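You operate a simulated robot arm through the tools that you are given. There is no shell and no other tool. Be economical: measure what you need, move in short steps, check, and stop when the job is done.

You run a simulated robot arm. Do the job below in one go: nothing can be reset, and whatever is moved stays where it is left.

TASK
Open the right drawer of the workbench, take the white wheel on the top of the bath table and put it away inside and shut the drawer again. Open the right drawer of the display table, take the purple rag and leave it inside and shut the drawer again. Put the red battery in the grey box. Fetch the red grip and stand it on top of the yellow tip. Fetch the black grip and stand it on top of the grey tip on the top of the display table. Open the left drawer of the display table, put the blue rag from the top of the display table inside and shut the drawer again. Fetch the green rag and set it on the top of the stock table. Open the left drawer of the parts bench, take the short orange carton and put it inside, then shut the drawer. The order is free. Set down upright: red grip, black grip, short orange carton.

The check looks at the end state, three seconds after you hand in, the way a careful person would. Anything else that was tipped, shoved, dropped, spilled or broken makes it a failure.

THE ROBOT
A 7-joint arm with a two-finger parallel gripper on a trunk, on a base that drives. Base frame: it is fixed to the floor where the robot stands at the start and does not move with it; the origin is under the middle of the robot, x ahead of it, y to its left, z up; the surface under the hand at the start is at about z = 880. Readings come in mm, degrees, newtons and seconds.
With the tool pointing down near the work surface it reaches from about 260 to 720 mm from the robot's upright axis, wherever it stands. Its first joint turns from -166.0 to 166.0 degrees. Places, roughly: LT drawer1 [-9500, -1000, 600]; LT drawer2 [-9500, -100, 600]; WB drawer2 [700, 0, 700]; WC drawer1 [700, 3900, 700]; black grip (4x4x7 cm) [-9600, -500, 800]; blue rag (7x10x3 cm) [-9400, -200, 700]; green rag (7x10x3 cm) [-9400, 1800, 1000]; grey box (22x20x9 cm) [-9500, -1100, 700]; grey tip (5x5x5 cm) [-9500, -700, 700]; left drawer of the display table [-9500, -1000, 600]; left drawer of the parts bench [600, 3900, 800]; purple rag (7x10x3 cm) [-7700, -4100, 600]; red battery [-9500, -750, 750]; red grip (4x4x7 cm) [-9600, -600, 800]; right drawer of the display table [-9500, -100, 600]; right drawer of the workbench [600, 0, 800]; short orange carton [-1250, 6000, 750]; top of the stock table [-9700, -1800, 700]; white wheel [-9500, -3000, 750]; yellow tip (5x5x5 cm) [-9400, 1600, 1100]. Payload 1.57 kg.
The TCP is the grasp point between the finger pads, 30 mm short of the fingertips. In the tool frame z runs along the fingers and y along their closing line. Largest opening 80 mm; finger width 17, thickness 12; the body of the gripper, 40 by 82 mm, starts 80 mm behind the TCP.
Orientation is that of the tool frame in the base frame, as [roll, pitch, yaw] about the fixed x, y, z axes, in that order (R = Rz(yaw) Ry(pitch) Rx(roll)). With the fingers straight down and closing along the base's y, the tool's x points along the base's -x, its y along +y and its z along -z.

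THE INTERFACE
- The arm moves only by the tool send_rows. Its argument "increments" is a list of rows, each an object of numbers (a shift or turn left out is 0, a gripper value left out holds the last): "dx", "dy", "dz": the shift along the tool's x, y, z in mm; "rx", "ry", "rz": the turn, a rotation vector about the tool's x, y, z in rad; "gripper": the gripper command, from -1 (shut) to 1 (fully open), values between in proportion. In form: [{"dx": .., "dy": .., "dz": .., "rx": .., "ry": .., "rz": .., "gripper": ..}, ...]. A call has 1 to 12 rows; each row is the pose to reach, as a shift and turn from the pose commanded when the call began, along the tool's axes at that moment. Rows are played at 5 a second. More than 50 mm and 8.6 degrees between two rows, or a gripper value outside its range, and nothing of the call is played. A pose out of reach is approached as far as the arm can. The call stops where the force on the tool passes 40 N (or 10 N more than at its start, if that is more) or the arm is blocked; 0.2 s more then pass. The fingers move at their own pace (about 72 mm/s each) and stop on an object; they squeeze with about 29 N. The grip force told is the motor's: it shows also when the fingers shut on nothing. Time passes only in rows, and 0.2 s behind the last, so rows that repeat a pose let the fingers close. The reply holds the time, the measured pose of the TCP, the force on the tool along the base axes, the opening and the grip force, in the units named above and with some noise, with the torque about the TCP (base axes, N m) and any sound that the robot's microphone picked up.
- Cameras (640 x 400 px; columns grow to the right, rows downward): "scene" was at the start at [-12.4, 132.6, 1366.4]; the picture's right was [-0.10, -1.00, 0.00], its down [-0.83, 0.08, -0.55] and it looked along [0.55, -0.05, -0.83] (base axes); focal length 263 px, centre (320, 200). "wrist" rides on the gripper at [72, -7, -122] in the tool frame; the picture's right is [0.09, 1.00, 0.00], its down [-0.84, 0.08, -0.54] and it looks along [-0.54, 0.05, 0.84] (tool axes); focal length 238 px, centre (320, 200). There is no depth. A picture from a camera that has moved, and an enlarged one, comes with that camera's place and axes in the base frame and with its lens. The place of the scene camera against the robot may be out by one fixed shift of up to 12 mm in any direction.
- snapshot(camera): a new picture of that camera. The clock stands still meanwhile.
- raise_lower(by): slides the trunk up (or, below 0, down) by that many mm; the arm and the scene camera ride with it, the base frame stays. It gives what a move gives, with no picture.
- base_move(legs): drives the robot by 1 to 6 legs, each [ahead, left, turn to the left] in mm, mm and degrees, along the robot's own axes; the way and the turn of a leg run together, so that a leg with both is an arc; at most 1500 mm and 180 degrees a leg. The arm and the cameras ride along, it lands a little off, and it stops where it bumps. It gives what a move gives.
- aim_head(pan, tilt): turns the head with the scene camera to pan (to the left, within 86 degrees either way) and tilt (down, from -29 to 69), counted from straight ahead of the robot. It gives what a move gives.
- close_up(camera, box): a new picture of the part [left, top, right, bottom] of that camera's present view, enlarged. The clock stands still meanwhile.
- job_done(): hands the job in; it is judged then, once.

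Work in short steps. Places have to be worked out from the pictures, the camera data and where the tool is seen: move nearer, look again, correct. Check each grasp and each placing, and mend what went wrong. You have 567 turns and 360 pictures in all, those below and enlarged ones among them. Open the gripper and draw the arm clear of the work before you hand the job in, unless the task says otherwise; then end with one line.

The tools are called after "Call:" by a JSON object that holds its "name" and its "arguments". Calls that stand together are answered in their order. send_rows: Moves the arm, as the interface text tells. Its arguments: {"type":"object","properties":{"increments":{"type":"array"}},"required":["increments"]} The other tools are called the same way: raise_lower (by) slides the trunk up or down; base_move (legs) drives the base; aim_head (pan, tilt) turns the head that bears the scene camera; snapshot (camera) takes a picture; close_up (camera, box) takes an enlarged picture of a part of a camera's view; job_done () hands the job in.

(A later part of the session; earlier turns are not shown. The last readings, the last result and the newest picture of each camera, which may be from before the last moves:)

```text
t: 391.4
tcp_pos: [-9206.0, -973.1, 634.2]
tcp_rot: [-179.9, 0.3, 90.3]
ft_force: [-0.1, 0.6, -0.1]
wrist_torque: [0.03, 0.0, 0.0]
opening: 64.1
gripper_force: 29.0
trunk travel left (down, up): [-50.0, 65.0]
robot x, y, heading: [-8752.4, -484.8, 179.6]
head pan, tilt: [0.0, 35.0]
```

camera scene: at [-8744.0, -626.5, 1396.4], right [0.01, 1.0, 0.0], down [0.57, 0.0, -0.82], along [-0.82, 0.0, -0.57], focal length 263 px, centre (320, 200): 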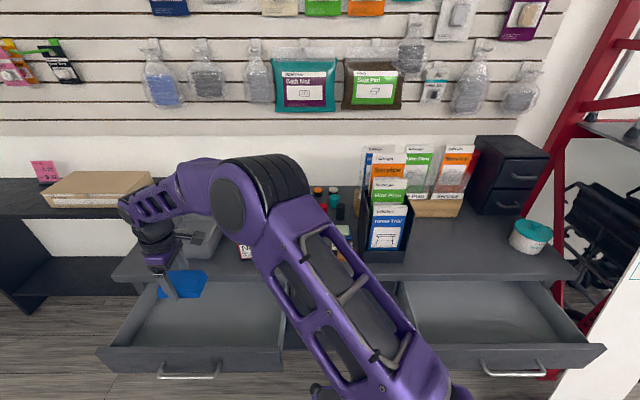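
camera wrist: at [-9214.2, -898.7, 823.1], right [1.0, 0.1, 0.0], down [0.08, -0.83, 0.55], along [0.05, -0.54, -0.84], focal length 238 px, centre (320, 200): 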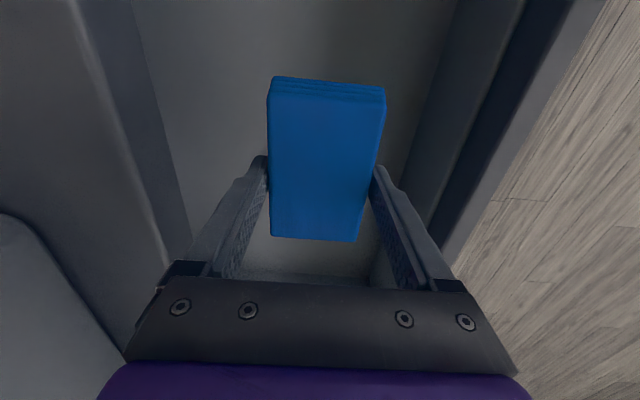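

Call:
{"name": "send_rows", "arguments": {"increments": [{"dz": 4}, {"dz": 8}, {"dz": 12}, {"dz": 16}, {"dz": 20}, {"dz": 24}]}}

Call:
{"name": "snapshot", "arguments": {"camera": "wrist"}}

```text
t: 392.8
tcp_pos: [-9205.1, -971.9, 610.0]
tcp_rot: [-179.8, 0.3, 90.2]
ft_force: [0.4, -1.0, -0.4]
wrist_torque: [0.0, 0.0, 0.01]
opening: 64.0
gripper_force: 29.0
trunk travel left (down, up): [-50.0, 65.0]
robot x, y, heading: [-8752.9, -486.7, 179.5]
head pan, tilt: [0.0, 35.0]
```

```text
263 pictures are left
camera wrist: at [-9213.6, -900.4, 731.6], right [1.0, 0.1, 0.0], down [0.08, -0.83, 0.55], along [0.05, -0.54, -0.84], focal length 238 px, centre (320, 200)
```

wrist: 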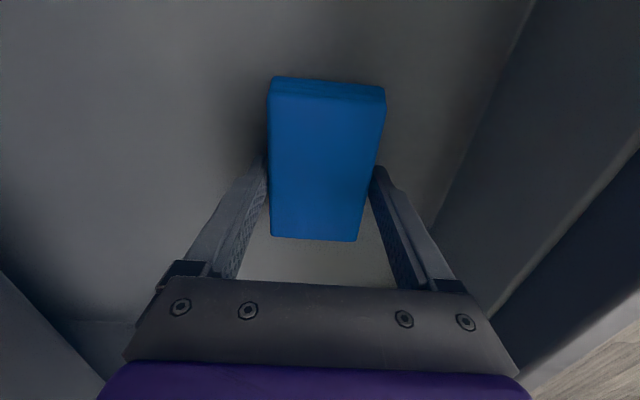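

Call:
{"name": "send_rows", "arguments": {"increments": [{"dz": 3}, {"dz": 6}, {"dz": 9}, {"dz": 12}, {"dz": 15}]}}

Call:
{"name": "send_rows", "arguments": {"increments": [{"dz": 3}, {"dz": 6}, {"dz": 9}, {"dz": 12}, {"dz": 15}]}}

```text
t: 393.8
tcp_pos: [-9211.2, -972.3, 606.0]
tcp_rot: [-179.4, 0.4, 90.2]
ft_force: [1.1, 7.3, 19.0]
wrist_torque: [0.68, -0.73, 0.31]
opening: 63.9
gripper_force: 29.3
trunk travel left (down, up): [-50.0, 65.0]
robot x, y, heading: [-8749.7, -487.4, 179.8]
head pan, tilt: [0.0, 35.0]
stopped in row 5: the force on the tool passed its limit at 44 N (the readings are from after the stop); the commanded pose is now the measured one
```

```text
t: 394.2
tcp_pos: [-9213.0, -973.0, 606.6]
tcp_rot: [-179.3, 0.6, 90.2]
ft_force: [1.1, 6.9, 18.9]
wrist_torque: [0.6, -0.71, 0.3]
opening: 64.0
gripper_force: 29.5
trunk travel left (down, up): [-50.0, 65.0]
robot x, y, heading: [-8753.2, -484.5, 179.6]
head pan, tilt: [0.0, 35.0]
stopped in row 2: the force on the tool passed its limit at 44 N (the readings are from after the stop); the commanded pose is now the measured one
```

Floor contact at TCP z≈604. I release and lift straight out.

Call:
{"name": "send_rows", "arguments": {"increments": [{"dz": -1, "gripper": 0.95}, {"dz": -1, "gripper": 0.95}, {"dz": -1, "gripper": 0.95}, {"dz": -40}, {"dz": -80}, {"dz": -125}, {"dz": -170}, {"dz": -215}, {"dz": -260}, {"dz": -300}, {"dz": -335}]}}

Call:
{"name": "snapshot", "arguments": {"camera": "wrist"}}

Call:
{"name": "snapshot", "arguments": {"camera": "scene"}}

```text
t: 396.6
tcp_pos: [-9209.0, -970.0, 937.1]
tcp_rot: [-179.4, 0.4, 90.3]
ft_force: [-0.7, -0.8, -0.3]
wrist_torque: [0.02, 0.0, 0.01]
opening: 78.0
gripper_force: 0.0
trunk travel left (down, up): [-50.0, 65.0]
robot x, y, heading: [-8752.8, -488.0, 179.6]
head pan, tilt: [0.0, 35.0]
```

```text
262 pictures are left
camera wrist: at [-9214.5, -897.9, 1057.7], right [1.0, 0.09, -0.01], down [0.09, -0.83, 0.55], along [0.04, -0.55, -0.84], focal length 238 px, centre (320, 200)
```

wrist: 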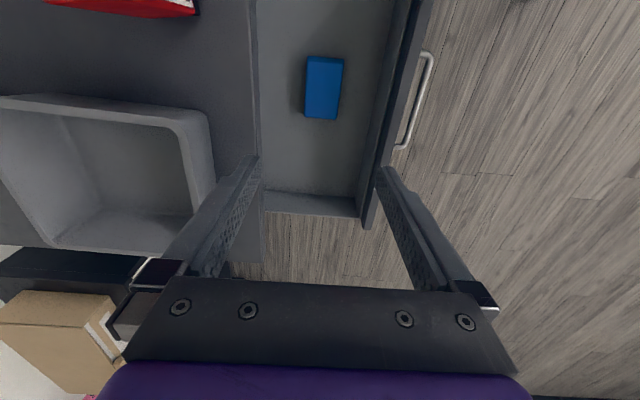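

```text
261 pictures are left
camera scene: at [-8744.2, -626.4, 1396.3], right [0.01, 1.0, 0.0], down [0.57, 0.0, -0.82], along [-0.82, 0.01, -0.57], focal length 263 px, centre (320, 200)
```

scene: 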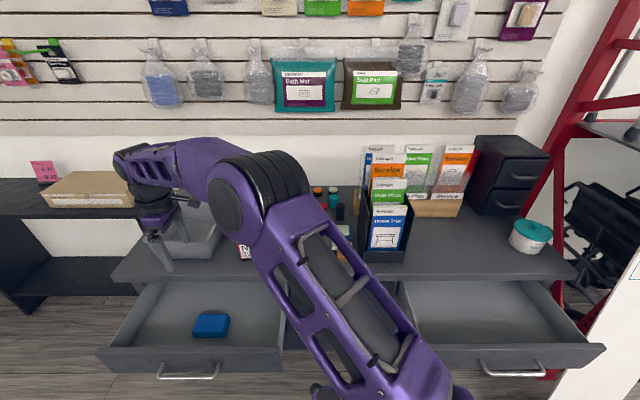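

The blue rag lies in the drawer. I swing the arm back to centre while unwinding the wrist, then drive back to face the left drawer.

Call:
{"name": "send_rows", "arguments": {"increments": [{"dx": 42, "rz": 0.131, "gripper": -1}, {"dx": 84, "rz": 0.262}, {"dx": 126, "rz": 0.393}, {"dx": 168, "rz": 0.524}, {"dx": 210, "rz": 0.655}, {"dx": 252, "rz": 0.785}, {"dx": 294, "rz": 0.916}, {"dx": 336, "rz": 1.047}, {"dx": 378, "rz": 1.178}, {"dx": 420, "rz": 1.309}, {"dx": 462, "rz": 1.44}, {"dx": 490, "rz": 1.571}]}}

Call:
{"name": "base_move", "arguments": {"legs": [[-310, 0, 0], [0, 490, 0]]}}

Call:
{"name": "send_rows", "arguments": {"increments": [{"dz": 45}, {"dz": 90}, {"dz": 135}, {"dz": 180}, {"dz": 225}, {"dz": 260}, {"dz": 290}]}}

Call:
{"name": "snapshot", "arguments": {"camera": "scene"}}

```text
t: 399.2
tcp_pos: [-9210.2, -479.4, 933.5]
tcp_rot: [179.5, 0.6, 0.1]
ft_force: [-0.9, 0.2, -1.4]
wrist_torque: [0.0, 0.0, 0.01]
opening: 0.0
gripper_force: 21.1
trunk travel left (down, up): [-50.0, 65.0]
robot x, y, heading: [-8754.8, -484.8, 179.9]
head pan, tilt: [0.0, 35.0]
```

```text
t: 406.2
tcp_pos: [-8901.1, -975.0, 934.0]
tcp_rot: [179.5, 0.7, 0.3]
ft_force: [-0.4, 1.0, -0.2]
wrist_torque: [0.03, 0.02, -0.03]
opening: 0.0
gripper_force: 20.4
trunk travel left (down, up): [-50.0, 65.0]
robot x, y, heading: [-8442.6, -976.0, 180.2]
head pan, tilt: [0.0, 35.0]
```

```text
t: 407.8
tcp_pos: [-8905.0, -977.2, 643.4]
tcp_rot: [179.4, 0.7, 0.2]
ft_force: [-0.5, 1.2, -1.0]
wrist_torque: [0.0, 0.03, 0.0]
opening: 0.0
gripper_force: 21.3
trunk travel left (down, up): [-50.0, 65.0]
robot x, y, heading: [-8445.3, -977.7, 179.7]
head pan, tilt: [0.0, 35.0]
```

```text
260 pictures are left
camera scene: at [-8436.0, -1118.4, 1396.4], right [0.0, 1.0, 0.0], down [0.57, 0.0, -0.82], along [-0.82, 0.0, -0.57], focal length 263 px, centre (320, 200)
```

scene: 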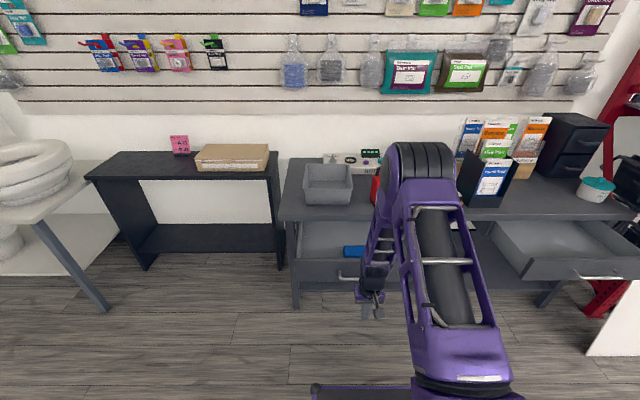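

Fingers are in front of the handle at the right height. I push forward 305 mm with the base, then finish with the arm.

Call:
{"name": "base_move", "arguments": {"legs": [[305, 0, 0]]}}

Call:
{"name": "send_rows", "arguments": {"increments": [{"dx": -12}, {"dx": -24}, {"dx": -34}, {"dx": -42}, {"dx": -48}, {"dx": -54}, {"dx": -60}]}}

Call:
{"name": "snapshot", "arguments": {"camera": "scene"}}

```text
t: 409.8
tcp_pos: [-9209.6, -974.1, 644.1]
tcp_rot: [179.5, 0.6, 0.2]
ft_force: [0.1, -0.9, 0.3]
wrist_torque: [0.03, -0.02, -0.04]
opening: 0.0
gripper_force: 21.3
trunk travel left (down, up): [-50.0, 65.0]
robot x, y, heading: [-8748.3, -976.3, 179.6]
head pan, tilt: [0.0, 35.0]
```

```text
t: 411.5
tcp_pos: [-9261.4, -974.7, 641.7]
tcp_rot: [179.4, -0.6, 0.2]
ft_force: [3.0, 1.3, -0.1]
wrist_torque: [-0.06, -0.01, 0.06]
opening: 0.0
gripper_force: 21.9
trunk travel left (down, up): [-50.0, 65.0]
robot x, y, heading: [-8749.3, -975.3, 179.4]
head pan, tilt: [0.0, 35.0]
stopped in row 7: the force on the tool passed its limit at 42 N (the readings are from after the stop); the commanded pose is now the measured one
```

```text
259 pictures are left
camera scene: at [-8740.3, -1117.3, 1396.2], right [0.0, 1.0, 0.0], down [0.57, 0.0, -0.82], along [-0.82, 0.0, -0.57], focal length 263 px, centre (320, 200)
```

scene: 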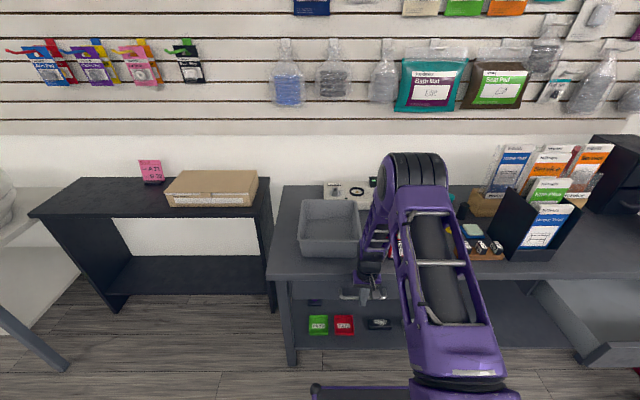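

The left drawer is seated shut. I retract, raise the hand, and look at the battery and the grey box.

Call:
{"name": "send_rows", "arguments": {"increments": [{"dx": 30}, {"dx": 50, "dz": -20}, {"dx": 50, "dz": -65}, {"dx": 50, "dz": -110}, {"dx": 50, "dz": -155}, {"dx": 50, "dz": -200}, {"dx": 50, "dz": -245}, {"dx": 50, "dz": -290}, {"dx": 55, "dz": -300, "gripper": 1}]}}

Call:
{"name": "snapshot", "arguments": {"camera": "wrist"}}

Call:
{"name": "close_up", "arguments": {"camera": "scene", "box": [260, 150, 540, 325]}}

```text
t: 413.5
tcp_pos: [-9208.4, -971.1, 944.1]
tcp_rot: [179.5, -0.5, 0.2]
ft_force: [-0.1, 0.1, 0.7]
wrist_torque: [-0.02, -0.03, 0.01]
opening: 52.4
gripper_force: 0.1
trunk travel left (down, up): [-50.0, 65.0]
robot x, y, heading: [-8747.9, -977.9, 179.5]
head pan, tilt: [0.0, 35.0]
```

```text
258 pictures are left
camera wrist: at [-9137.7, -963.5, 1065.0], right [0.1, -1.0, 0.01], down [-0.84, -0.08, 0.54], along [-0.53, -0.06, -0.84], focal length 238 px, centre (320, 200)
```

wrist: 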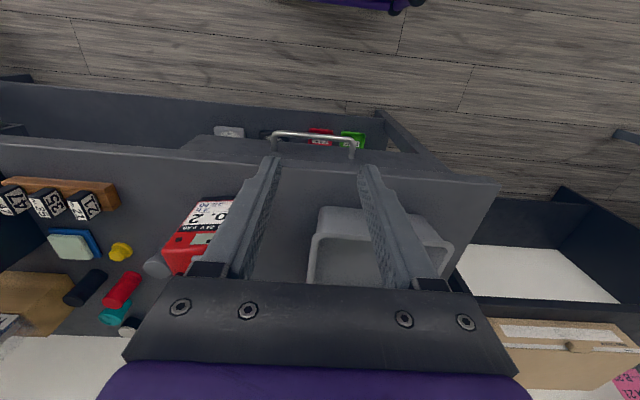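

```text
2.29 times, centred on (400, 238) of scene
camera zoom: at [-8740.5, -1117.3, 1396.3], right [0.0, 1.0, 0.0], down [0.57, 0.0, -0.82], along [-0.82, 0.0, -0.57], focal length 600 px, centre (137, 114)
```

zoom: 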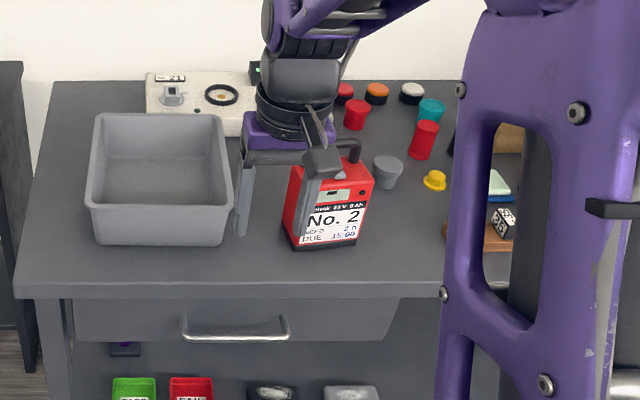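

I move the hand in line with the battery to view it better.

Call:
{"name": "send_rows", "arguments": {"increments": [{"dy": -45}, {"dy": -90}, {"dy": -135}]}}

Call:
{"name": "snapshot", "arguments": {"camera": "wrist"}}

Call:
{"name": "close_up", "arguments": {"camera": "scene", "box": [300, 160, 460, 260]}}

```text
t: 414.3
tcp_pos: [-9209.2, -834.6, 938.9]
tcp_rot: [179.6, -0.4, 0.3]
ft_force: [0.5, 0.3, 0.2]
wrist_torque: [0.01, 0.03, -0.01]
opening: 80.0
gripper_force: 0.0
trunk travel left (down, up): [-50.0, 65.0]
robot x, y, heading: [-8752.3, -977.7, 179.6]
head pan, tilt: [0.0, 35.0]
```

```text
256 pictures are left
camera wrist: at [-9139.1, -827.9, 1060.6], right [0.1, -1.0, 0.01], down [-0.84, -0.08, 0.54], along [-0.53, -0.06, -0.84], focal length 238 px, centre (320, 200)
```

wrist: 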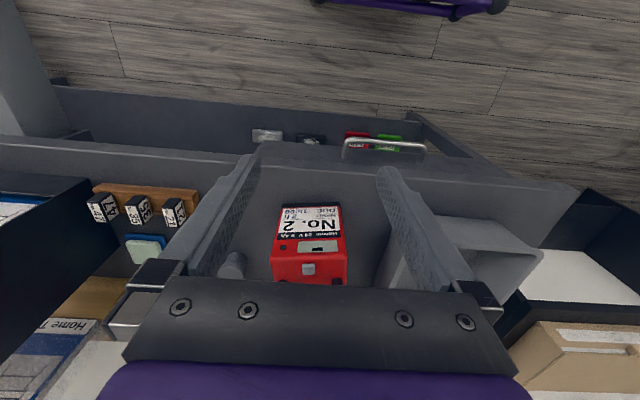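

```text
4.00 times, centred on (380, 210) of scene
camera zoom: at [-8740.4, -1117.5, 1396.3], right [0.0, 1.0, 0.0], down [0.57, 0.0, -0.82], along [-0.82, 0.0, -0.57], focal length 1051 px, centre (80, 160)
```

zoom: 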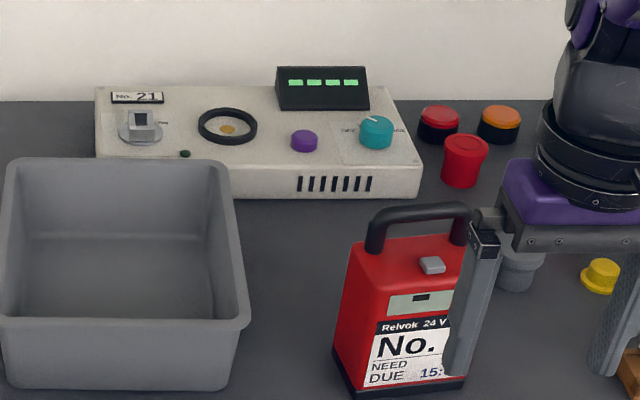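

The battery has a carry handle running roughly along y, about 870 mm high. I rotate the gripper to close across that bar and move beside it to measure.

Call:
{"name": "send_rows", "arguments": {"increments": [{"rz": -0.13}, {"rz": -0.26}, {"rz": -0.39}, {"rz": -0.52}, {"rz": -0.65}, {"rz": -0.78}, {"rz": -0.91}, {"rz": -1.04}, {"rz": -1.17}, {"rz": -1.3}, {"rz": -1.43}, {"rz": -1.5708}]}}

Call:
{"name": "send_rows", "arguments": {"increments": [{"dy": -40, "dx": 15, "dz": -10}, {"dy": -80, "dx": 30, "dz": -20}, {"dy": -120, "dx": 45, "dz": -20}, {"dy": -160, "dx": 60, "dz": -20}, {"dy": -195, "dx": 70, "dz": -20}]}}

Call:
{"name": "snapshot", "arguments": {"camera": "wrist"}}

Call:
{"name": "close_up", "arguments": {"camera": "scene", "box": [300, 160, 460, 260]}}

```text
t: 416.9
tcp_pos: [-9210.3, -836.5, 941.8]
tcp_rot: [179.5, 0.5, 90.3]
ft_force: [-0.7, 0.5, 0.3]
wrist_torque: [0.02, -0.03, 0.0]
opening: 79.8
gripper_force: 0.1
trunk travel left (down, up): [-50.0, 65.0]
robot x, y, heading: [-8747.2, -977.5, 179.8]
head pan, tilt: [0.0, 35.0]
```

```text
t: 418.1
tcp_pos: [-9405.8, -765.9, 959.9]
tcp_rot: [179.4, 0.4, 90.3]
ft_force: [1.1, -0.5, -0.8]
wrist_torque: [-0.03, 0.01, 0.0]
opening: 79.8
gripper_force: 0.0
trunk travel left (down, up): [-50.0, 65.0]
robot x, y, heading: [-8747.7, -978.4, 179.6]
head pan, tilt: [0.0, 35.0]
```

```text
254 pictures are left
camera wrist: at [-9414.4, -693.9, 1080.2], right [1.0, 0.1, 0.01], down [0.08, -0.83, 0.55], along [0.06, -0.55, -0.84], focal length 238 px, centre (320, 200)
```

wrist: 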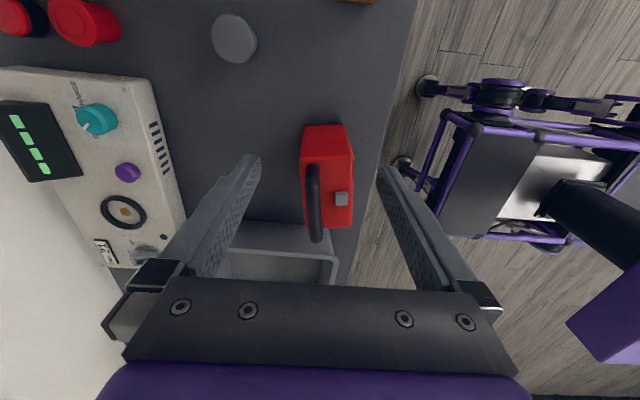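

```text
4.00 times, centred on (380, 210) of scene
camera zoom: at [-8740.3, -1117.3, 1396.4], right [0.0, 1.0, 0.0], down [0.57, 0.0, -0.82], along [-0.82, 0.0, -0.57], focal length 1051 px, centre (80, 160)
```

zoom: 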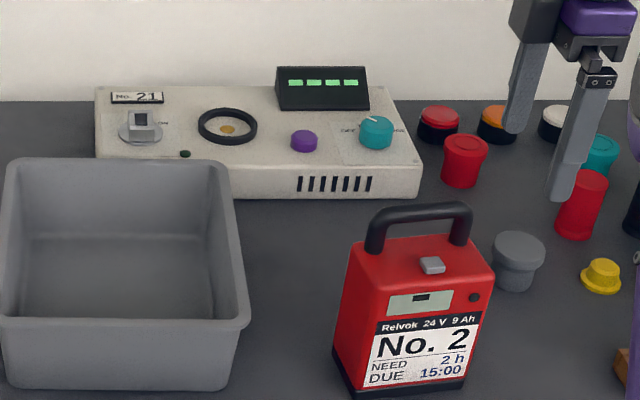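

The handle bar is centred at about [-9405, -838, 875], turned about 8°. I align the yaw and descend partway over it with a 50 mm opening.

Call:
{"name": "send_rows", "arguments": {"increments": [{"dx": -36, "rz": -0.067, "gripper": 0.25}, {"dx": -72, "dy": 1, "rz": -0.134}, {"dx": -72, "dy": 1, "dz": 25, "rz": -0.134}, {"dx": -72, "dy": 1, "dz": 50, "rz": -0.134}]}}

Call:
{"name": "snapshot", "arguments": {"camera": "wrist"}}

Call:
{"name": "close_up", "arguments": {"camera": "scene", "box": [300, 160, 460, 260]}}

```text
t: 419.1
tcp_pos: [-9404.6, -840.4, 908.6]
tcp_rot: [179.6, 0.4, 97.9]
ft_force: [0.0, -0.2, -0.9]
wrist_torque: [0.0, 0.03, 0.01]
opening: 50.4
gripper_force: 0.0
trunk travel left (down, up): [-50.0, 65.0]
robot x, y, heading: [-8749.9, -974.5, 179.7]
head pan, tilt: [0.0, 35.0]
```

```text
252 pictures are left
camera wrist: at [-9421.7, -769.2, 1029.6], right [0.97, 0.23, 0.01], down [0.19, -0.81, 0.55], along [0.13, -0.53, -0.84], focal length 238 px, centre (320, 200)
```

wrist: 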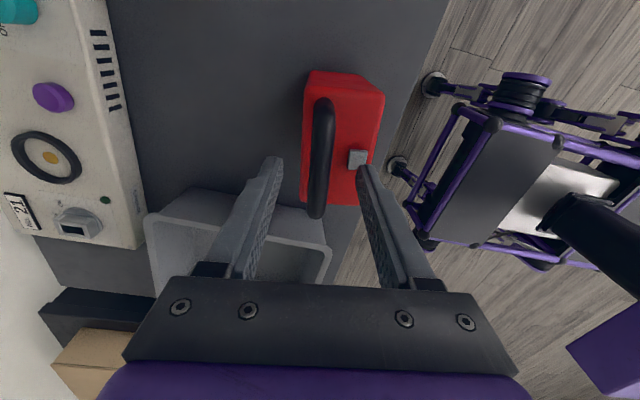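

```text
4.00 times, centred on (380, 210) of scene
camera zoom: at [-8740.4, -1117.3, 1396.4], right [0.0, 1.0, 0.0], down [0.57, 0.0, -0.82], along [-0.82, 0.0, -0.57], focal length 1051 px, centre (80, 160)
```

zoom: 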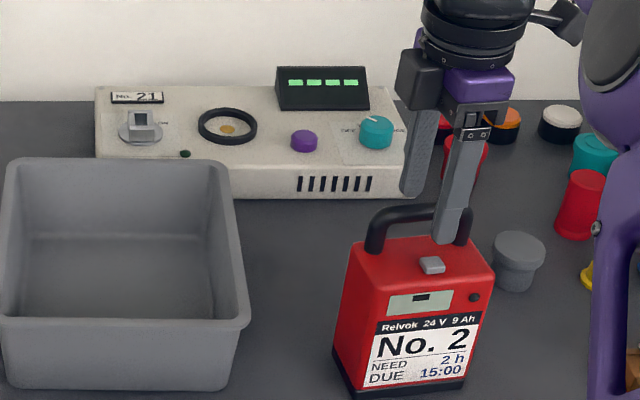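

Well centred over the bar. I descend 26 mm and close.

Call:
{"name": "send_rows", "arguments": {"increments": [{"dz": 9}, {"dz": 18}, {"dz": 27}, {"dz": 27, "gripper": -1}, {"dz": 27, "gripper": -1}, {"dz": 27, "gripper": -1}]}}

Call:
{"name": "close_up", "arguments": {"camera": "scene", "box": [330, 170, 458, 250]}}

```text
t: 420.5
tcp_pos: [-9402.7, -840.5, 883.0]
tcp_rot: [179.6, 0.5, 97.9]
ft_force: [-0.6, 1.6, -0.3]
wrist_torque: [0.08, 0.03, 0.11]
opening: 14.5
gripper_force: 29.1
trunk travel left (down, up): [-50.0, 65.0]
robot x, y, heading: [-8752.7, -979.2, 179.6]
head pan, tilt: [0.0, 35.0]
heard: click
```

```text
5.00 times, centred on (394, 210) of scene
camera zoom: at [-8740.5, -1117.2, 1396.3], right [0.0, 1.0, 0.0], down [0.57, 0.0, -0.82], along [-0.82, 0.0, -0.57], focal length 1314 px, centre (-50, 150)
```

zoom: 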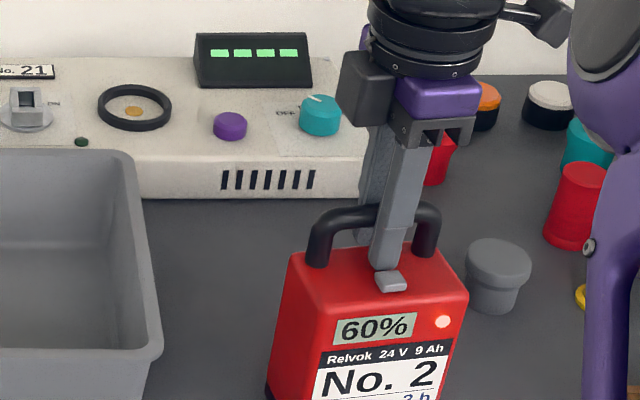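

Held firmly (a tip brushed the charge-check button, which lit its display; I'll watch that it clears). I lift the battery well above the box rim.

Call:
{"name": "send_rows", "arguments": {"increments": [{"dz": -20}, {"dz": -50}, {"dz": -85}, {"dz": -130}]}}

Call:
{"name": "close_up", "arguments": {"camera": "scene", "box": [250, 120, 474, 260]}}

```text
t: 421.5
tcp_pos: [-9405.5, -842.2, 1011.7]
tcp_rot: [179.4, 0.6, 97.9]
ft_force: [-0.4, 0.3, -13.6]
wrist_torque: [0.0, 0.05, 0.04]
opening: 14.6
gripper_force: 28.3
trunk travel left (down, up): [-50.0, 65.0]
robot x, y, heading: [-8750.9, -974.8, 179.6]
head pan, tilt: [0.0, 35.0]
```

```text
2.86 times, centred on (362, 190) of scene
camera zoom: at [-8741.6, -1117.0, 1396.4], right [0.0, 1.0, 0.0], down [0.57, 0.0, -0.82], along [-0.82, 0.0, -0.57], focal length 751 px, centre (200, 229)
```

zoom: 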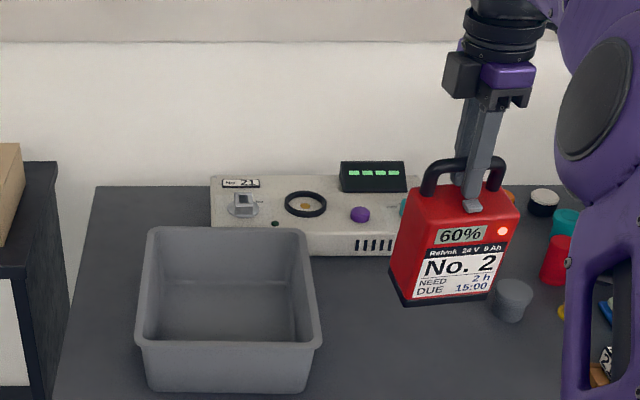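

Lifted safely (1.4 kg). I edge the base 60 mm forward for reach, then carry the battery over the grey box, squaring its yaw.

Call:
{"name": "base_move", "arguments": {"legs": [[60, 0, 0]]}}

Call:
{"name": "send_rows", "arguments": {"increments": [{"dx": -39, "dy": -7, "rz": 0.02}, {"dx": -78, "dy": -14, "rz": 0.045}, {"dx": -117, "dy": -21, "rz": 0.067}, {"dx": -156, "dy": -28, "rz": 0.09}, {"dx": -195, "dy": -35, "rz": 0.112}, {"dx": -234, "dy": -43, "rz": 0.134}]}}

Call:
{"name": "close_up", "arguments": {"camera": "scene", "box": [220, 140, 444, 280]}}

Call:
{"name": "snapshot", "arguments": {"camera": "wrist"}}

```text
t: 422.5
tcp_pos: [-9466.5, -839.8, 1011.0]
tcp_rot: [179.5, 0.5, 97.9]
ft_force: [0.5, 0.6, -12.9]
wrist_torque: [0.03, 0.0, 0.02]
opening: 14.6
gripper_force: 29.3
trunk travel left (down, up): [-50.0, 65.0]
robot x, y, heading: [-8808.3, -975.6, 179.5]
head pan, tilt: [0.0, 35.0]
```

```text
t: 423.9
tcp_pos: [-9475.1, -1078.7, 1012.4]
tcp_rot: [179.4, 0.3, 90.0]
ft_force: [-0.8, 0.4, -12.8]
wrist_torque: [0.05, 0.05, 0.02]
opening: 14.5
gripper_force: 28.7
trunk travel left (down, up): [-50.0, 65.0]
robot x, y, heading: [-8808.6, -976.6, 179.7]
head pan, tilt: [0.0, 35.0]
```

```text
2.86 times, centred on (332, 210) of scene
camera zoom: at [-8802.0, -1117.2, 1396.3], right [0.0, 1.0, 0.0], down [0.57, 0.0, -0.82], along [-0.82, 0.0, -0.57], focal length 751 px, centre (286, 171)
```

zoom: 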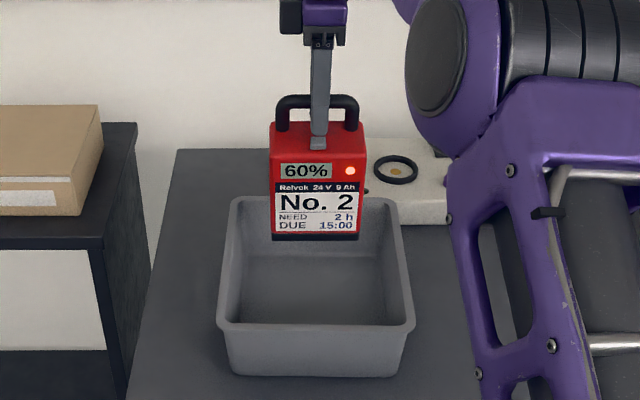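

```text
247 pictures are left
camera wrist: at [-9484.0, -1006.4, 1133.4], right [1.0, 0.09, 0.01], down [0.07, -0.83, 0.55], along [0.06, -0.55, -0.84], focal length 238 px, centre (320, 200)
```

wrist: 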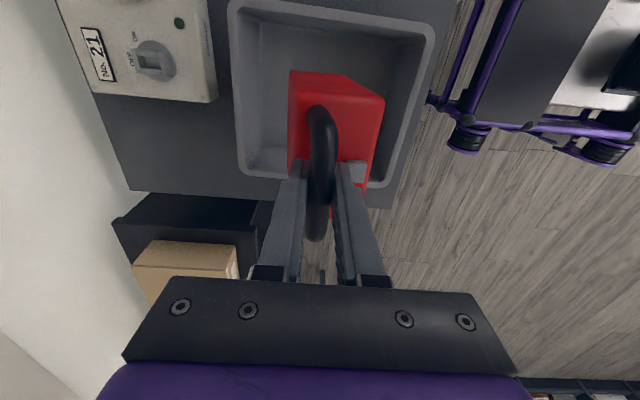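

Centred over the box in both views. I lower it in.

Call:
{"name": "send_rows", "arguments": {"increments": [{"dz": 25}, {"dz": 50}, {"dz": 75}, {"dz": 95}, {"dz": 108}, {"dz": 114}]}}

Call:
{"name": "send_rows", "arguments": {"increments": [{"dz": 3}, {"dz": 6}]}}

Call:
{"name": "close_up", "arguments": {"camera": "scene", "box": [220, 140, 444, 280]}}

```text
t: 425.3
tcp_pos: [-9474.9, -1079.2, 898.1]
tcp_rot: [179.3, 0.4, 90.3]
ft_force: [0.5, -0.8, -12.9]
wrist_torque: [-0.02, 0.04, 0.0]
opening: 14.8
gripper_force: 28.9
trunk travel left (down, up): [-50.0, 65.0]
robot x, y, heading: [-8808.9, -976.4, 179.8]
head pan, tilt: [0.0, 35.0]
```

```text
t: 425.9
tcp_pos: [-9474.4, -1079.0, 894.1]
tcp_rot: [179.5, 0.5, 90.2]
ft_force: [0.3, -0.2, -7.9]
wrist_torque: [-0.14, -0.1, -0.03]
opening: 14.4
gripper_force: 29.1
trunk travel left (down, up): [-50.0, 65.0]
robot x, y, heading: [-8808.7, -974.0, 179.8]
head pan, tilt: [0.0, 35.0]
```

```text
2.86 times, centred on (332, 210) of scene
camera zoom: at [-8801.7, -1117.0, 1396.4], right [0.01, 1.0, 0.0], down [0.57, 0.0, -0.82], along [-0.82, 0.0, -0.57], focal length 751 px, centre (286, 171)
```

zoom: 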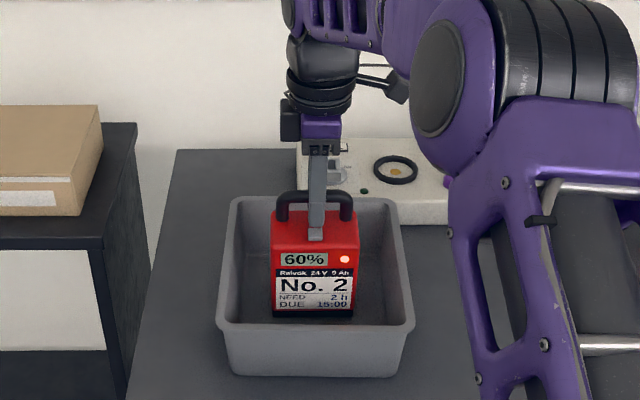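

Touching down. I settle 3 mm more, then open only slightly so the finger doesn't press the button, and lift away.

Call:
{"name": "send_rows", "arguments": {"increments": [{"dz": 3}, {"dz": 3}]}}

Call:
{"name": "send_rows", "arguments": {"increments": [{"gripper": -0.4}, {"gripper": -0.4}, {"dz": -15, "gripper": -0.4}, {"dz": -40}, {"dz": -80}]}}

Call:
{"name": "close_up", "arguments": {"camera": "scene", "box": [220, 140, 444, 280]}}

```text
t: 426.5
tcp_pos: [-9475.2, -1078.2, 893.5]
tcp_rot: [179.9, 0.5, 90.2]
ft_force: [-2.4, 0.6, 12.4]
wrist_torque: [-0.05, 0.04, 0.03]
opening: 14.6
gripper_force: 28.9
trunk travel left (down, up): [-50.0, 65.0]
robot x, y, heading: [-8812.6, -976.4, 179.7]
head pan, tilt: [0.0, 35.0]
```

```text
t: 427.7
tcp_pos: [-9475.6, -1077.9, 968.3]
tcp_rot: [179.4, 0.6, 90.2]
ft_force: [0.1, 0.4, 0.1]
wrist_torque: [0.01, -0.01, 0.0]
opening: 24.0
gripper_force: 0.0
trunk travel left (down, up): [-50.0, 65.0]
robot x, y, heading: [-8808.9, -980.4, 179.6]
head pan, tilt: [0.0, 35.0]
```

```text
2.86 times, centred on (332, 210) of scene
camera zoom: at [-8801.1, -1117.0, 1396.3], right [0.01, 1.0, 0.0], down [0.57, 0.0, -0.82], along [-0.82, 0.0, -0.57], focal length 751 px, centre (286, 171)
```

zoom: 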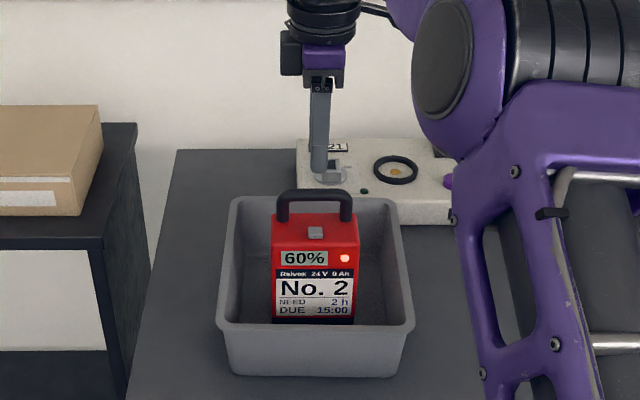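

The battery stands in the box, but its charge display stayed on from my accidental press. I'll restore it by tapping the button once more with closed fingertips; first I check its place.

Call:
{"name": "send_rows", "arguments": {"increments": [{"gripper": -1}, {"dy": 15}, {"dy": 29}]}}

Call:
{"name": "snapshot", "arguments": {"camera": "wrist"}}

Call:
{"name": "close_up", "arguments": {"camera": "scene", "box": [270, 140, 398, 220]}}

```text
t: 428.5
tcp_pos: [-9446.7, -1077.5, 971.7]
tcp_rot: [179.5, 0.6, 90.2]
ft_force: [-0.1, 0.2, -0.1]
wrist_torque: [0.0, -0.02, 0.0]
opening: 0.0
gripper_force: 20.6
trunk travel left (down, up): [-50.0, 65.0]
robot x, y, heading: [-8808.7, -977.2, 179.6]
head pan, tilt: [0.0, 35.0]
```

```text
244 pictures are left
camera wrist: at [-9455.3, -1005.1, 1091.6], right [1.0, 0.1, 0.01], down [0.08, -0.83, 0.55], along [0.06, -0.55, -0.84], focal length 238 px, centre (320, 200)
```

wrist: 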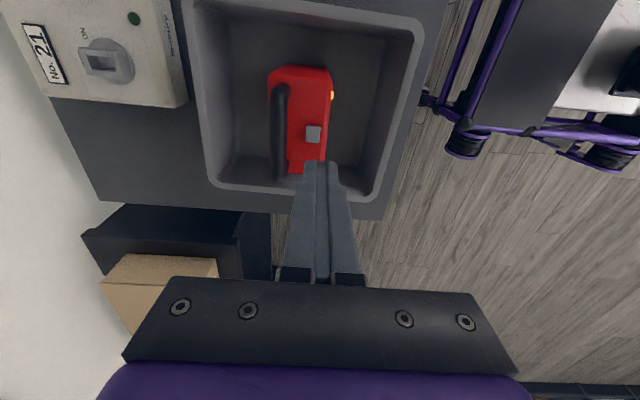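

```text
5.00 times, centred on (334, 180) of scene
camera zoom: at [-8801.1, -1117.0, 1396.3], right [0.01, 1.0, 0.0], down [0.57, 0.0, -0.82], along [-0.82, 0.0, -0.57], focal length 1314 px, centre (250, 300)
```

zoom: 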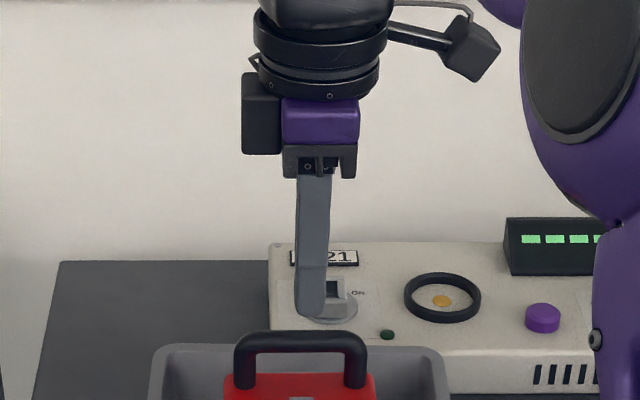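

The button is at about [-9453, -1082, 856]. I descend carefully onto it.

Call:
{"name": "send_rows", "arguments": {"increments": [{"dx": -4, "dy": -4, "dz": 35}, {"dx": -4, "dy": -4, "dz": 70}, {"dx": -4, "dy": -4, "dz": 78}]}}

Call:
{"name": "send_rows", "arguments": {"increments": [{"dz": 2}, {"dz": 4}]}}

```text
t: 429.3
tcp_pos: [-9448.7, -1082.0, 892.3]
tcp_rot: [179.5, 0.5, 90.3]
ft_force: [0.9, 1.0, -0.7]
wrist_torque: [-0.02, 0.03, 0.01]
opening: 0.1
gripper_force: 20.9
trunk travel left (down, up): [-50.0, 65.0]
robot x, y, heading: [-8809.1, -977.0, 179.6]
head pan, tilt: [0.0, 35.0]
```

```text
t: 429.9
tcp_pos: [-9448.5, -1083.4, 888.4]
tcp_rot: [179.6, 0.5, 90.2]
ft_force: [-1.1, 0.2, 1.1]
wrist_torque: [0.06, 0.02, 0.05]
opening: 0.0
gripper_force: 21.4
trunk travel left (down, up): [-50.0, 65.0]
robot x, y, heading: [-8807.7, -976.3, 179.7]
head pan, tilt: [0.0, 35.0]
heard: click
```

It clicked. I lift away and check the display.

Call:
{"name": "send_rows", "arguments": {"increments": [{"dz": -30}, {"dz": -70}, {"dz": -100}]}}

Call:
{"name": "close_up", "arguments": {"camera": "scene", "box": [220, 140, 444, 280]}}

```text
t: 430.7
tcp_pos: [-9451.3, -1083.4, 989.9]
tcp_rot: [179.4, 0.5, 90.2]
ft_force: [0.0, -0.2, -0.8]
wrist_torque: [0.0, 0.02, 0.0]
opening: 0.0
gripper_force: 21.1
trunk travel left (down, up): [-50.0, 65.0]
robot x, y, heading: [-8808.0, -977.3, 179.6]
head pan, tilt: [0.0, 35.0]
```

```text
2.86 times, centred on (332, 210) of scene
camera zoom: at [-8801.0, -1116.9, 1396.3], right [0.01, 1.0, 0.0], down [0.57, 0.0, -0.82], along [-0.82, 0.0, -0.57], focal length 751 px, centre (286, 171)
```

zoom: 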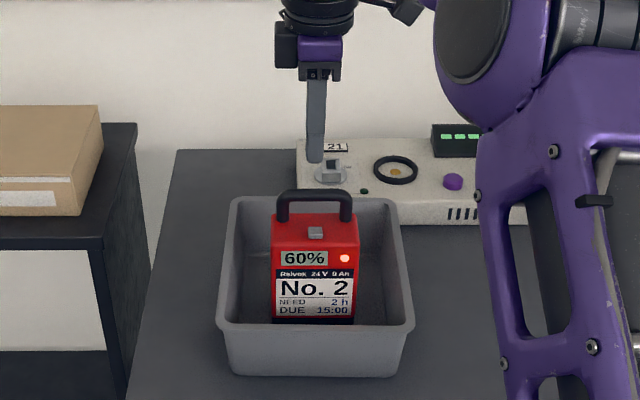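

The display is simply a charge gauge; it is harmless, so I move on. I retract the arm to the front and shift right toward the grips and tips.

Call:
{"name": "send_rows", "arguments": {"increments": [{"dy": 35, "rz": 0.13}, {"dy": 70, "rz": 0.26}, {"dy": 105, "rz": 0.39, "dx": 10}, {"dy": 140, "rz": 0.52, "dx": 25}, {"dy": 165, "rz": 0.65, "dx": 45}, {"dy": 180, "rz": 0.78, "dx": 65, "dz": 10}, {"dy": 190, "rz": 0.91, "dx": 85, "dz": 20}, {"dy": 190, "rz": 1.04, "dx": 100, "dz": 30}, {"dy": 190, "rz": 1.17, "dx": 105, "dz": 40}, {"dy": 190, "rz": 1.3, "dx": 105, "dz": 50}, {"dy": 190, "rz": 1.43, "dx": 105, "dz": 50}, {"dy": 190, "rz": 1.571, "dx": 105, "dz": 50, "gripper": 1}]}}

Call:
{"name": "base_move", "arguments": {"legs": [[0, -330, 0.3]]}}

Call:
{"name": "snapshot", "arguments": {"camera": "wrist"}}

Call:
{"name": "close_up", "arguments": {"camera": "scene", "box": [220, 140, 444, 280]}}

```text
t: 433.3
tcp_pos: [-9260.6, -977.5, 940.2]
tcp_rot: [179.6, -0.5, 0.1]
ft_force: [0.2, 0.0, -0.6]
wrist_torque: [0.01, 0.03, -0.02]
opening: 52.4
gripper_force: 0.0
trunk travel left (down, up): [-50.0, 65.0]
robot x, y, heading: [-8813.1, -973.5, 179.7]
head pan, tilt: [0.0, 35.0]
```

```text
t: 437.0
tcp_pos: [-9258.6, -646.9, 940.5]
tcp_rot: [179.5, -0.6, 0.3]
ft_force: [0.3, 1.3, 0.0]
wrist_torque: [-0.01, -0.01, -0.04]
opening: 80.1
gripper_force: 0.0
trunk travel left (down, up): [-50.0, 65.0]
robot x, y, heading: [-8810.1, -645.9, 179.5]
head pan, tilt: [0.0, 35.0]
```

```text
241 pictures are left
camera wrist: at [-9188.2, -639.6, 1061.7], right [0.1, -1.0, 0.01], down [-0.84, -0.08, 0.54], along [-0.53, -0.06, -0.84], focal length 238 px, centre (320, 200)
```

wrist: 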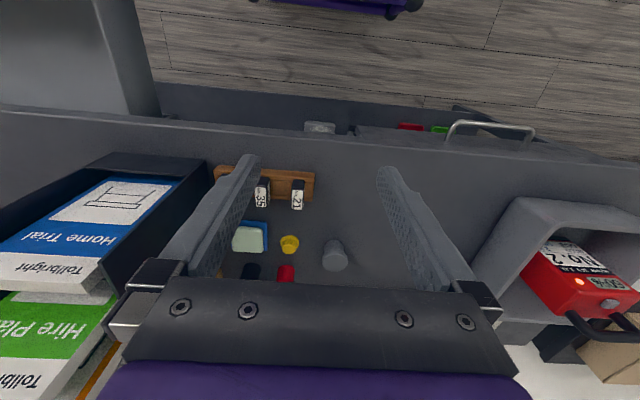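

```text
2.86 times, centred on (332, 210) of scene
camera zoom: at [-8799.3, -786.6, 1396.4], right [0.01, 1.0, 0.0], down [0.57, 0.0, -0.82], along [-0.82, 0.0, -0.57], focal length 751 px, centre (286, 171)
```

zoom: 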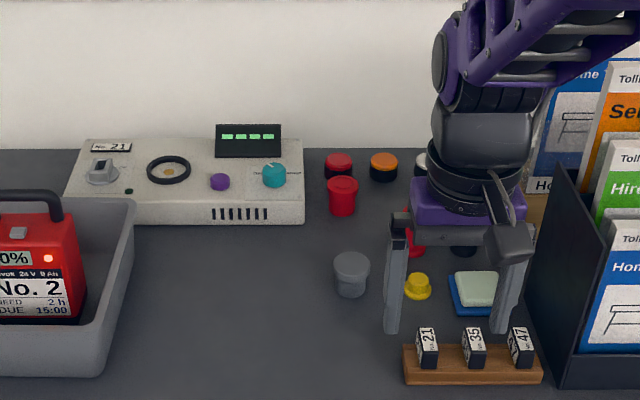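

The hand hides the grips; I move it to the left to see them.

Call:
{"name": "send_rows", "arguments": {"increments": [{"dy": 45}, {"dy": 90}, {"dy": 135}, {"dy": 180}]}}

Call:
{"name": "close_up", "arguments": {"camera": "scene", "box": [310, 150, 438, 230]}}

Call:
{"name": "snapshot", "arguments": {"camera": "wrist"}}

```text
t: 438.0
tcp_pos: [-9257.5, -828.3, 938.3]
tcp_rot: [179.5, -0.4, 0.1]
ft_force: [-0.4, 0.8, 0.6]
wrist_torque: [-0.01, 0.03, 0.01]
opening: 79.8
gripper_force: 0.1
trunk travel left (down, up): [-50.0, 65.0]
robot x, y, heading: [-8808.6, -644.9, 179.9]
head pan, tilt: [0.0, 35.0]
```

```text
5.00 times, centred on (374, 190) of scene
camera zoom: at [-8799.3, -786.4, 1396.4], right [0.01, 1.0, 0.0], down [0.57, 0.0, -0.82], along [-0.82, 0.0, -0.57], focal length 1314 px, centre (50, 250)
```

zoom: 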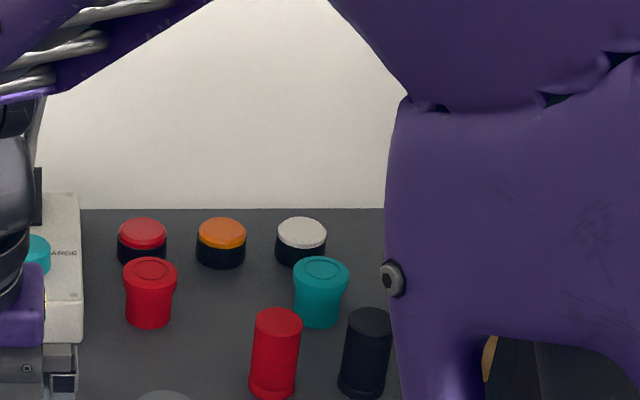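

```text
238 pictures are left
camera wrist: at [-9188.3, -820.4, 1060.6], right [0.1, -1.0, 0.01], down [-0.84, -0.08, 0.54], along [-0.53, -0.06, -0.84], focal length 238 px, centre (320, 200)
```

wrist: 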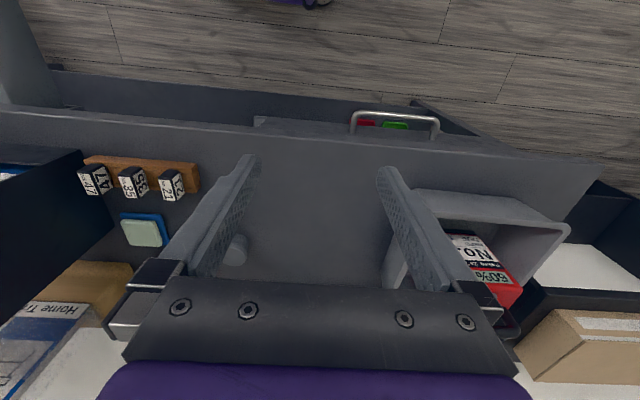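

The red grip stands near [-9575, -614] and the black at [-9572, -545], with the grey tip near [-9494, -705]. I need about 80 mm more reach, so I look down at the clearance between my base and the lower shelf.

Call:
{"name": "aim_head", "arguments": {"pan": 0, "tilt": 69}}

Call:
{"name": "snapshot", "arguments": {"camera": "scene"}}

```text
t: 439.0
tcp_pos: [-9258.4, -826.5, 940.1]
tcp_rot: [179.4, -0.5, 0.3]
ft_force: [0.2, 0.2, 1.3]
wrist_torque: [-0.01, -0.01, 0.02]
opening: 79.9
gripper_force: 0.1
trunk travel left (down, up): [-50.0, 65.0]
robot x, y, heading: [-8807.4, -648.5, 179.9]
head pan, tilt: [0.0, 68.8]
```

```text
237 pictures are left
camera scene: at [-8767.2, -786.8, 1352.7], right [0.01, 1.0, 0.0], down [0.93, 0.0, -0.36], along [-0.36, 0.0, -0.93], focal length 263 px, centre (320, 200)
```

scene: 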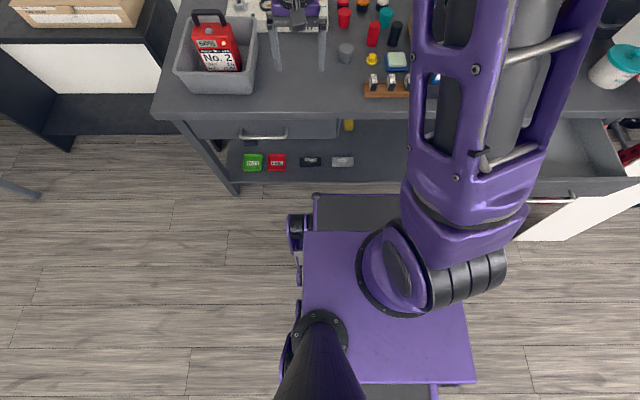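

There is a little room: the base front is at about -9200 and the shelf edge near -9268. I creep 30 mm forward, align in y with the grips, and will reach with a forward tilt of the hand.

Call:
{"name": "base_move", "arguments": {"legs": [[0, -60, 0.2], [30, 0, 0]]}}

Call:
{"name": "aim_head", "arguments": {"pan": 0, "tilt": 40}}

Call:
{"name": "send_rows", "arguments": {"increments": [{"dx": -40, "dy": -45}, {"dx": -75, "dy": -80}, {"dx": -110, "dy": -115}, {"dx": -145, "dy": -150}, {"dx": -180, "dy": -185}]}}

Call:
{"name": "snapshot", "arguments": {"camera": "wrist"}}

Call:
{"name": "snapshot", "arguments": {"camera": "scene"}}

```text
t: 440.7
tcp_pos: [-9287.8, -769.7, 938.8]
tcp_rot: [179.5, -0.5, 0.3]
ft_force: [0.3, 0.7, -0.1]
wrist_torque: [0.01, -0.01, 0.0]
opening: 79.9
gripper_force: 0.0
trunk travel left (down, up): [-50.0, 65.0]
robot x, y, heading: [-8838.2, -585.4, 179.8]
head pan, tilt: [0.0, 68.8]
```

```text
t: 441.6
tcp_pos: [-9288.1, -769.1, 939.3]
tcp_rot: [179.4, -0.5, 0.3]
ft_force: [-0.2, -0.1, 0.4]
wrist_torque: [0.02, -0.01, -0.01]
opening: 80.1
gripper_force: 0.2
trunk travel left (down, up): [-50.0, 65.0]
robot x, y, heading: [-8837.2, -584.4, 180.0]
head pan, tilt: [0.0, 40.0]
```

```text
refused: row 1 steps farther than a row can; nothing moved
```

```text
236 pictures are left
camera wrist: at [-9217.9, -761.7, 1060.7], right [0.1, -1.0, 0.01], down [-0.84, -0.08, 0.54], along [-0.53, -0.06, -0.84], focal length 238 px, centre (320, 200)
```

wrist: 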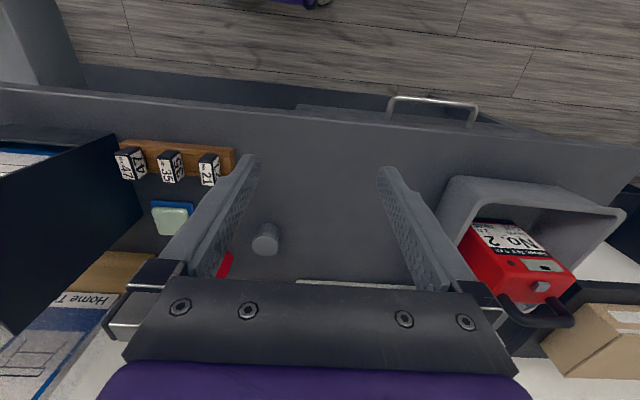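

```text
235 pictures are left
camera scene: at [-8825.7, -727.5, 1388.7], right [0.0, 1.0, 0.0], down [0.64, 0.0, -0.77], along [-0.77, 0.0, -0.64], focal length 263 px, centre (320, 200)
```

scene: 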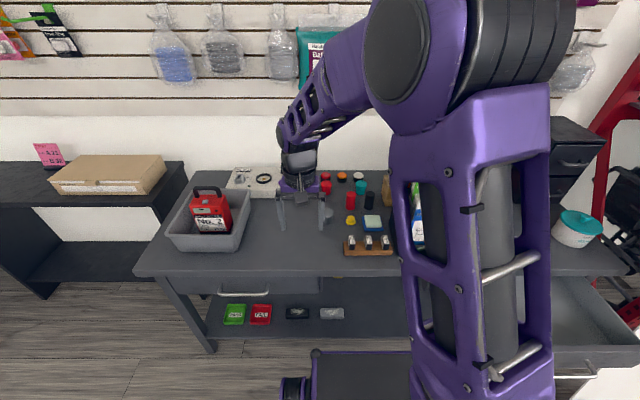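

I move the hand in front of the black grip at safe height, then tilt it 20° forward.

Call:
{"name": "send_rows", "arguments": {"increments": [{"dx": -28, "dy": -37, "gripper": 0.4}, {"dx": -56, "dy": -74}, {"dx": -84, "dy": -111}, {"dx": -112, "dy": -148}, {"dx": -140, "dy": -185}, {"dx": -170, "dy": -222}]}}

Call:
{"name": "send_rows", "arguments": {"increments": [{"ry": -0.12}, {"ry": -0.24}, {"ry": -0.35}]}}

Call:
{"name": "snapshot", "arguments": {"camera": "wrist"}}

Call:
{"name": "snapshot", "arguments": {"camera": "scene"}}

```text
t: 443.0
tcp_pos: [-9460.1, -550.6, 934.5]
tcp_rot: [179.5, -0.5, 0.3]
ft_force: [0.2, -0.2, 0.0]
wrist_torque: [0.01, -0.01, 0.0]
opening: 55.8
gripper_force: 0.0
trunk travel left (down, up): [-50.0, 65.0]
robot x, y, heading: [-8838.6, -587.3, 180.0]
head pan, tilt: [0.0, 40.0]
```

```text
t: 443.8
tcp_pos: [-9459.4, -550.7, 934.9]
tcp_rot: [179.6, 19.5, 0.2]
ft_force: [-0.3, 0.5, 0.2]
wrist_torque: [0.02, -0.01, 0.0]
opening: 55.9
gripper_force: 0.1
trunk travel left (down, up): [-50.0, 65.0]
robot x, y, heading: [-8836.2, -587.8, 179.9]
head pan, tilt: [0.0, 40.0]
```

```text
234 pictures are left
camera wrist: at [-9351.5, -541.9, 1025.3], right [0.09, -1.0, -0.02], down [-0.61, -0.07, 0.79], along [-0.79, -0.06, -0.61], focal length 238 px, centre (320, 200)
```

wrist: 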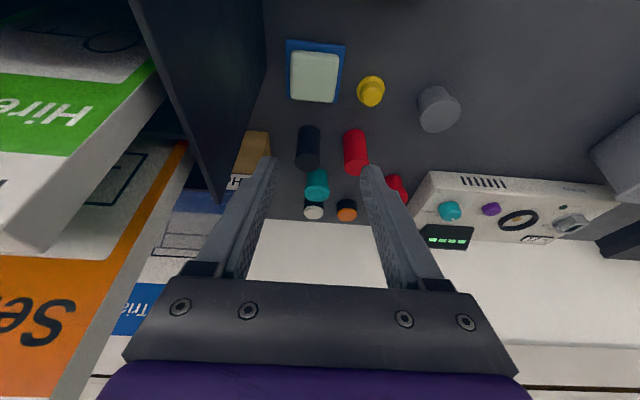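

```text
233 pictures are left
camera scene: at [-8825.8, -727.5, 1388.8], right [0.0, 1.0, 0.0], down [0.64, 0.0, -0.77], along [-0.77, 0.0, -0.64], focal length 263 px, centre (320, 200)
```

scene: 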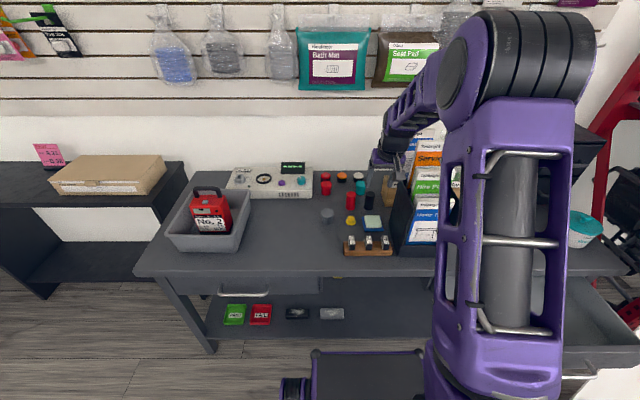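

Clear view: the black grip's centre is about [-9576, -540] and the red about [-9578, -608]. I line up and advance halfway along the fingers.

Call:
{"name": "send_rows", "arguments": {"increments": [{"dx": -25, "dy": -6, "dz": 20}, {"dx": -50, "dy": -11, "dz": 45}, {"dx": -50, "dy": -11, "dz": 80}, {"dx": -50, "dy": -11, "dz": 115}]}}

Call:
{"name": "snapshot", "arguments": {"camera": "wrist"}}

```text
t: 444.8
tcp_pos: [-9544.0, -539.1, 844.4]
tcp_rot: [179.4, 19.6, 0.2]
ft_force: [0.3, 0.1, 0.7]
wrist_torque: [0.01, 0.0, 0.0]
opening: 56.0
gripper_force: 0.0
trunk travel left (down, up): [-50.0, 65.0]
robot x, y, heading: [-8833.7, -587.0, 180.1]
head pan, tilt: [0.0, 40.0]
```

```text
232 pictures are left
camera wrist: at [-9436.6, -531.8, 934.4], right [0.09, -1.0, -0.02], down [-0.61, -0.07, 0.79], along [-0.79, -0.06, -0.61], focal length 238 px, centre (320, 200)
```

wrist: 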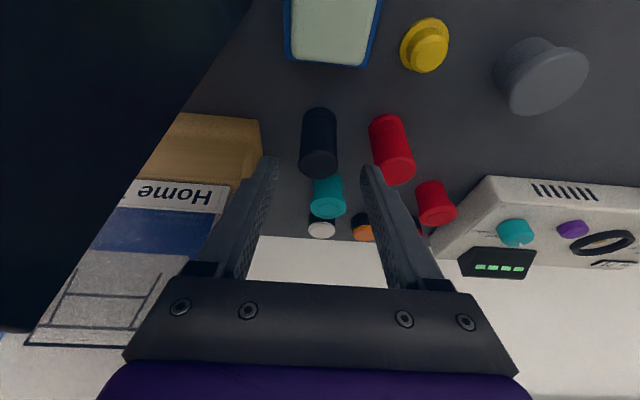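

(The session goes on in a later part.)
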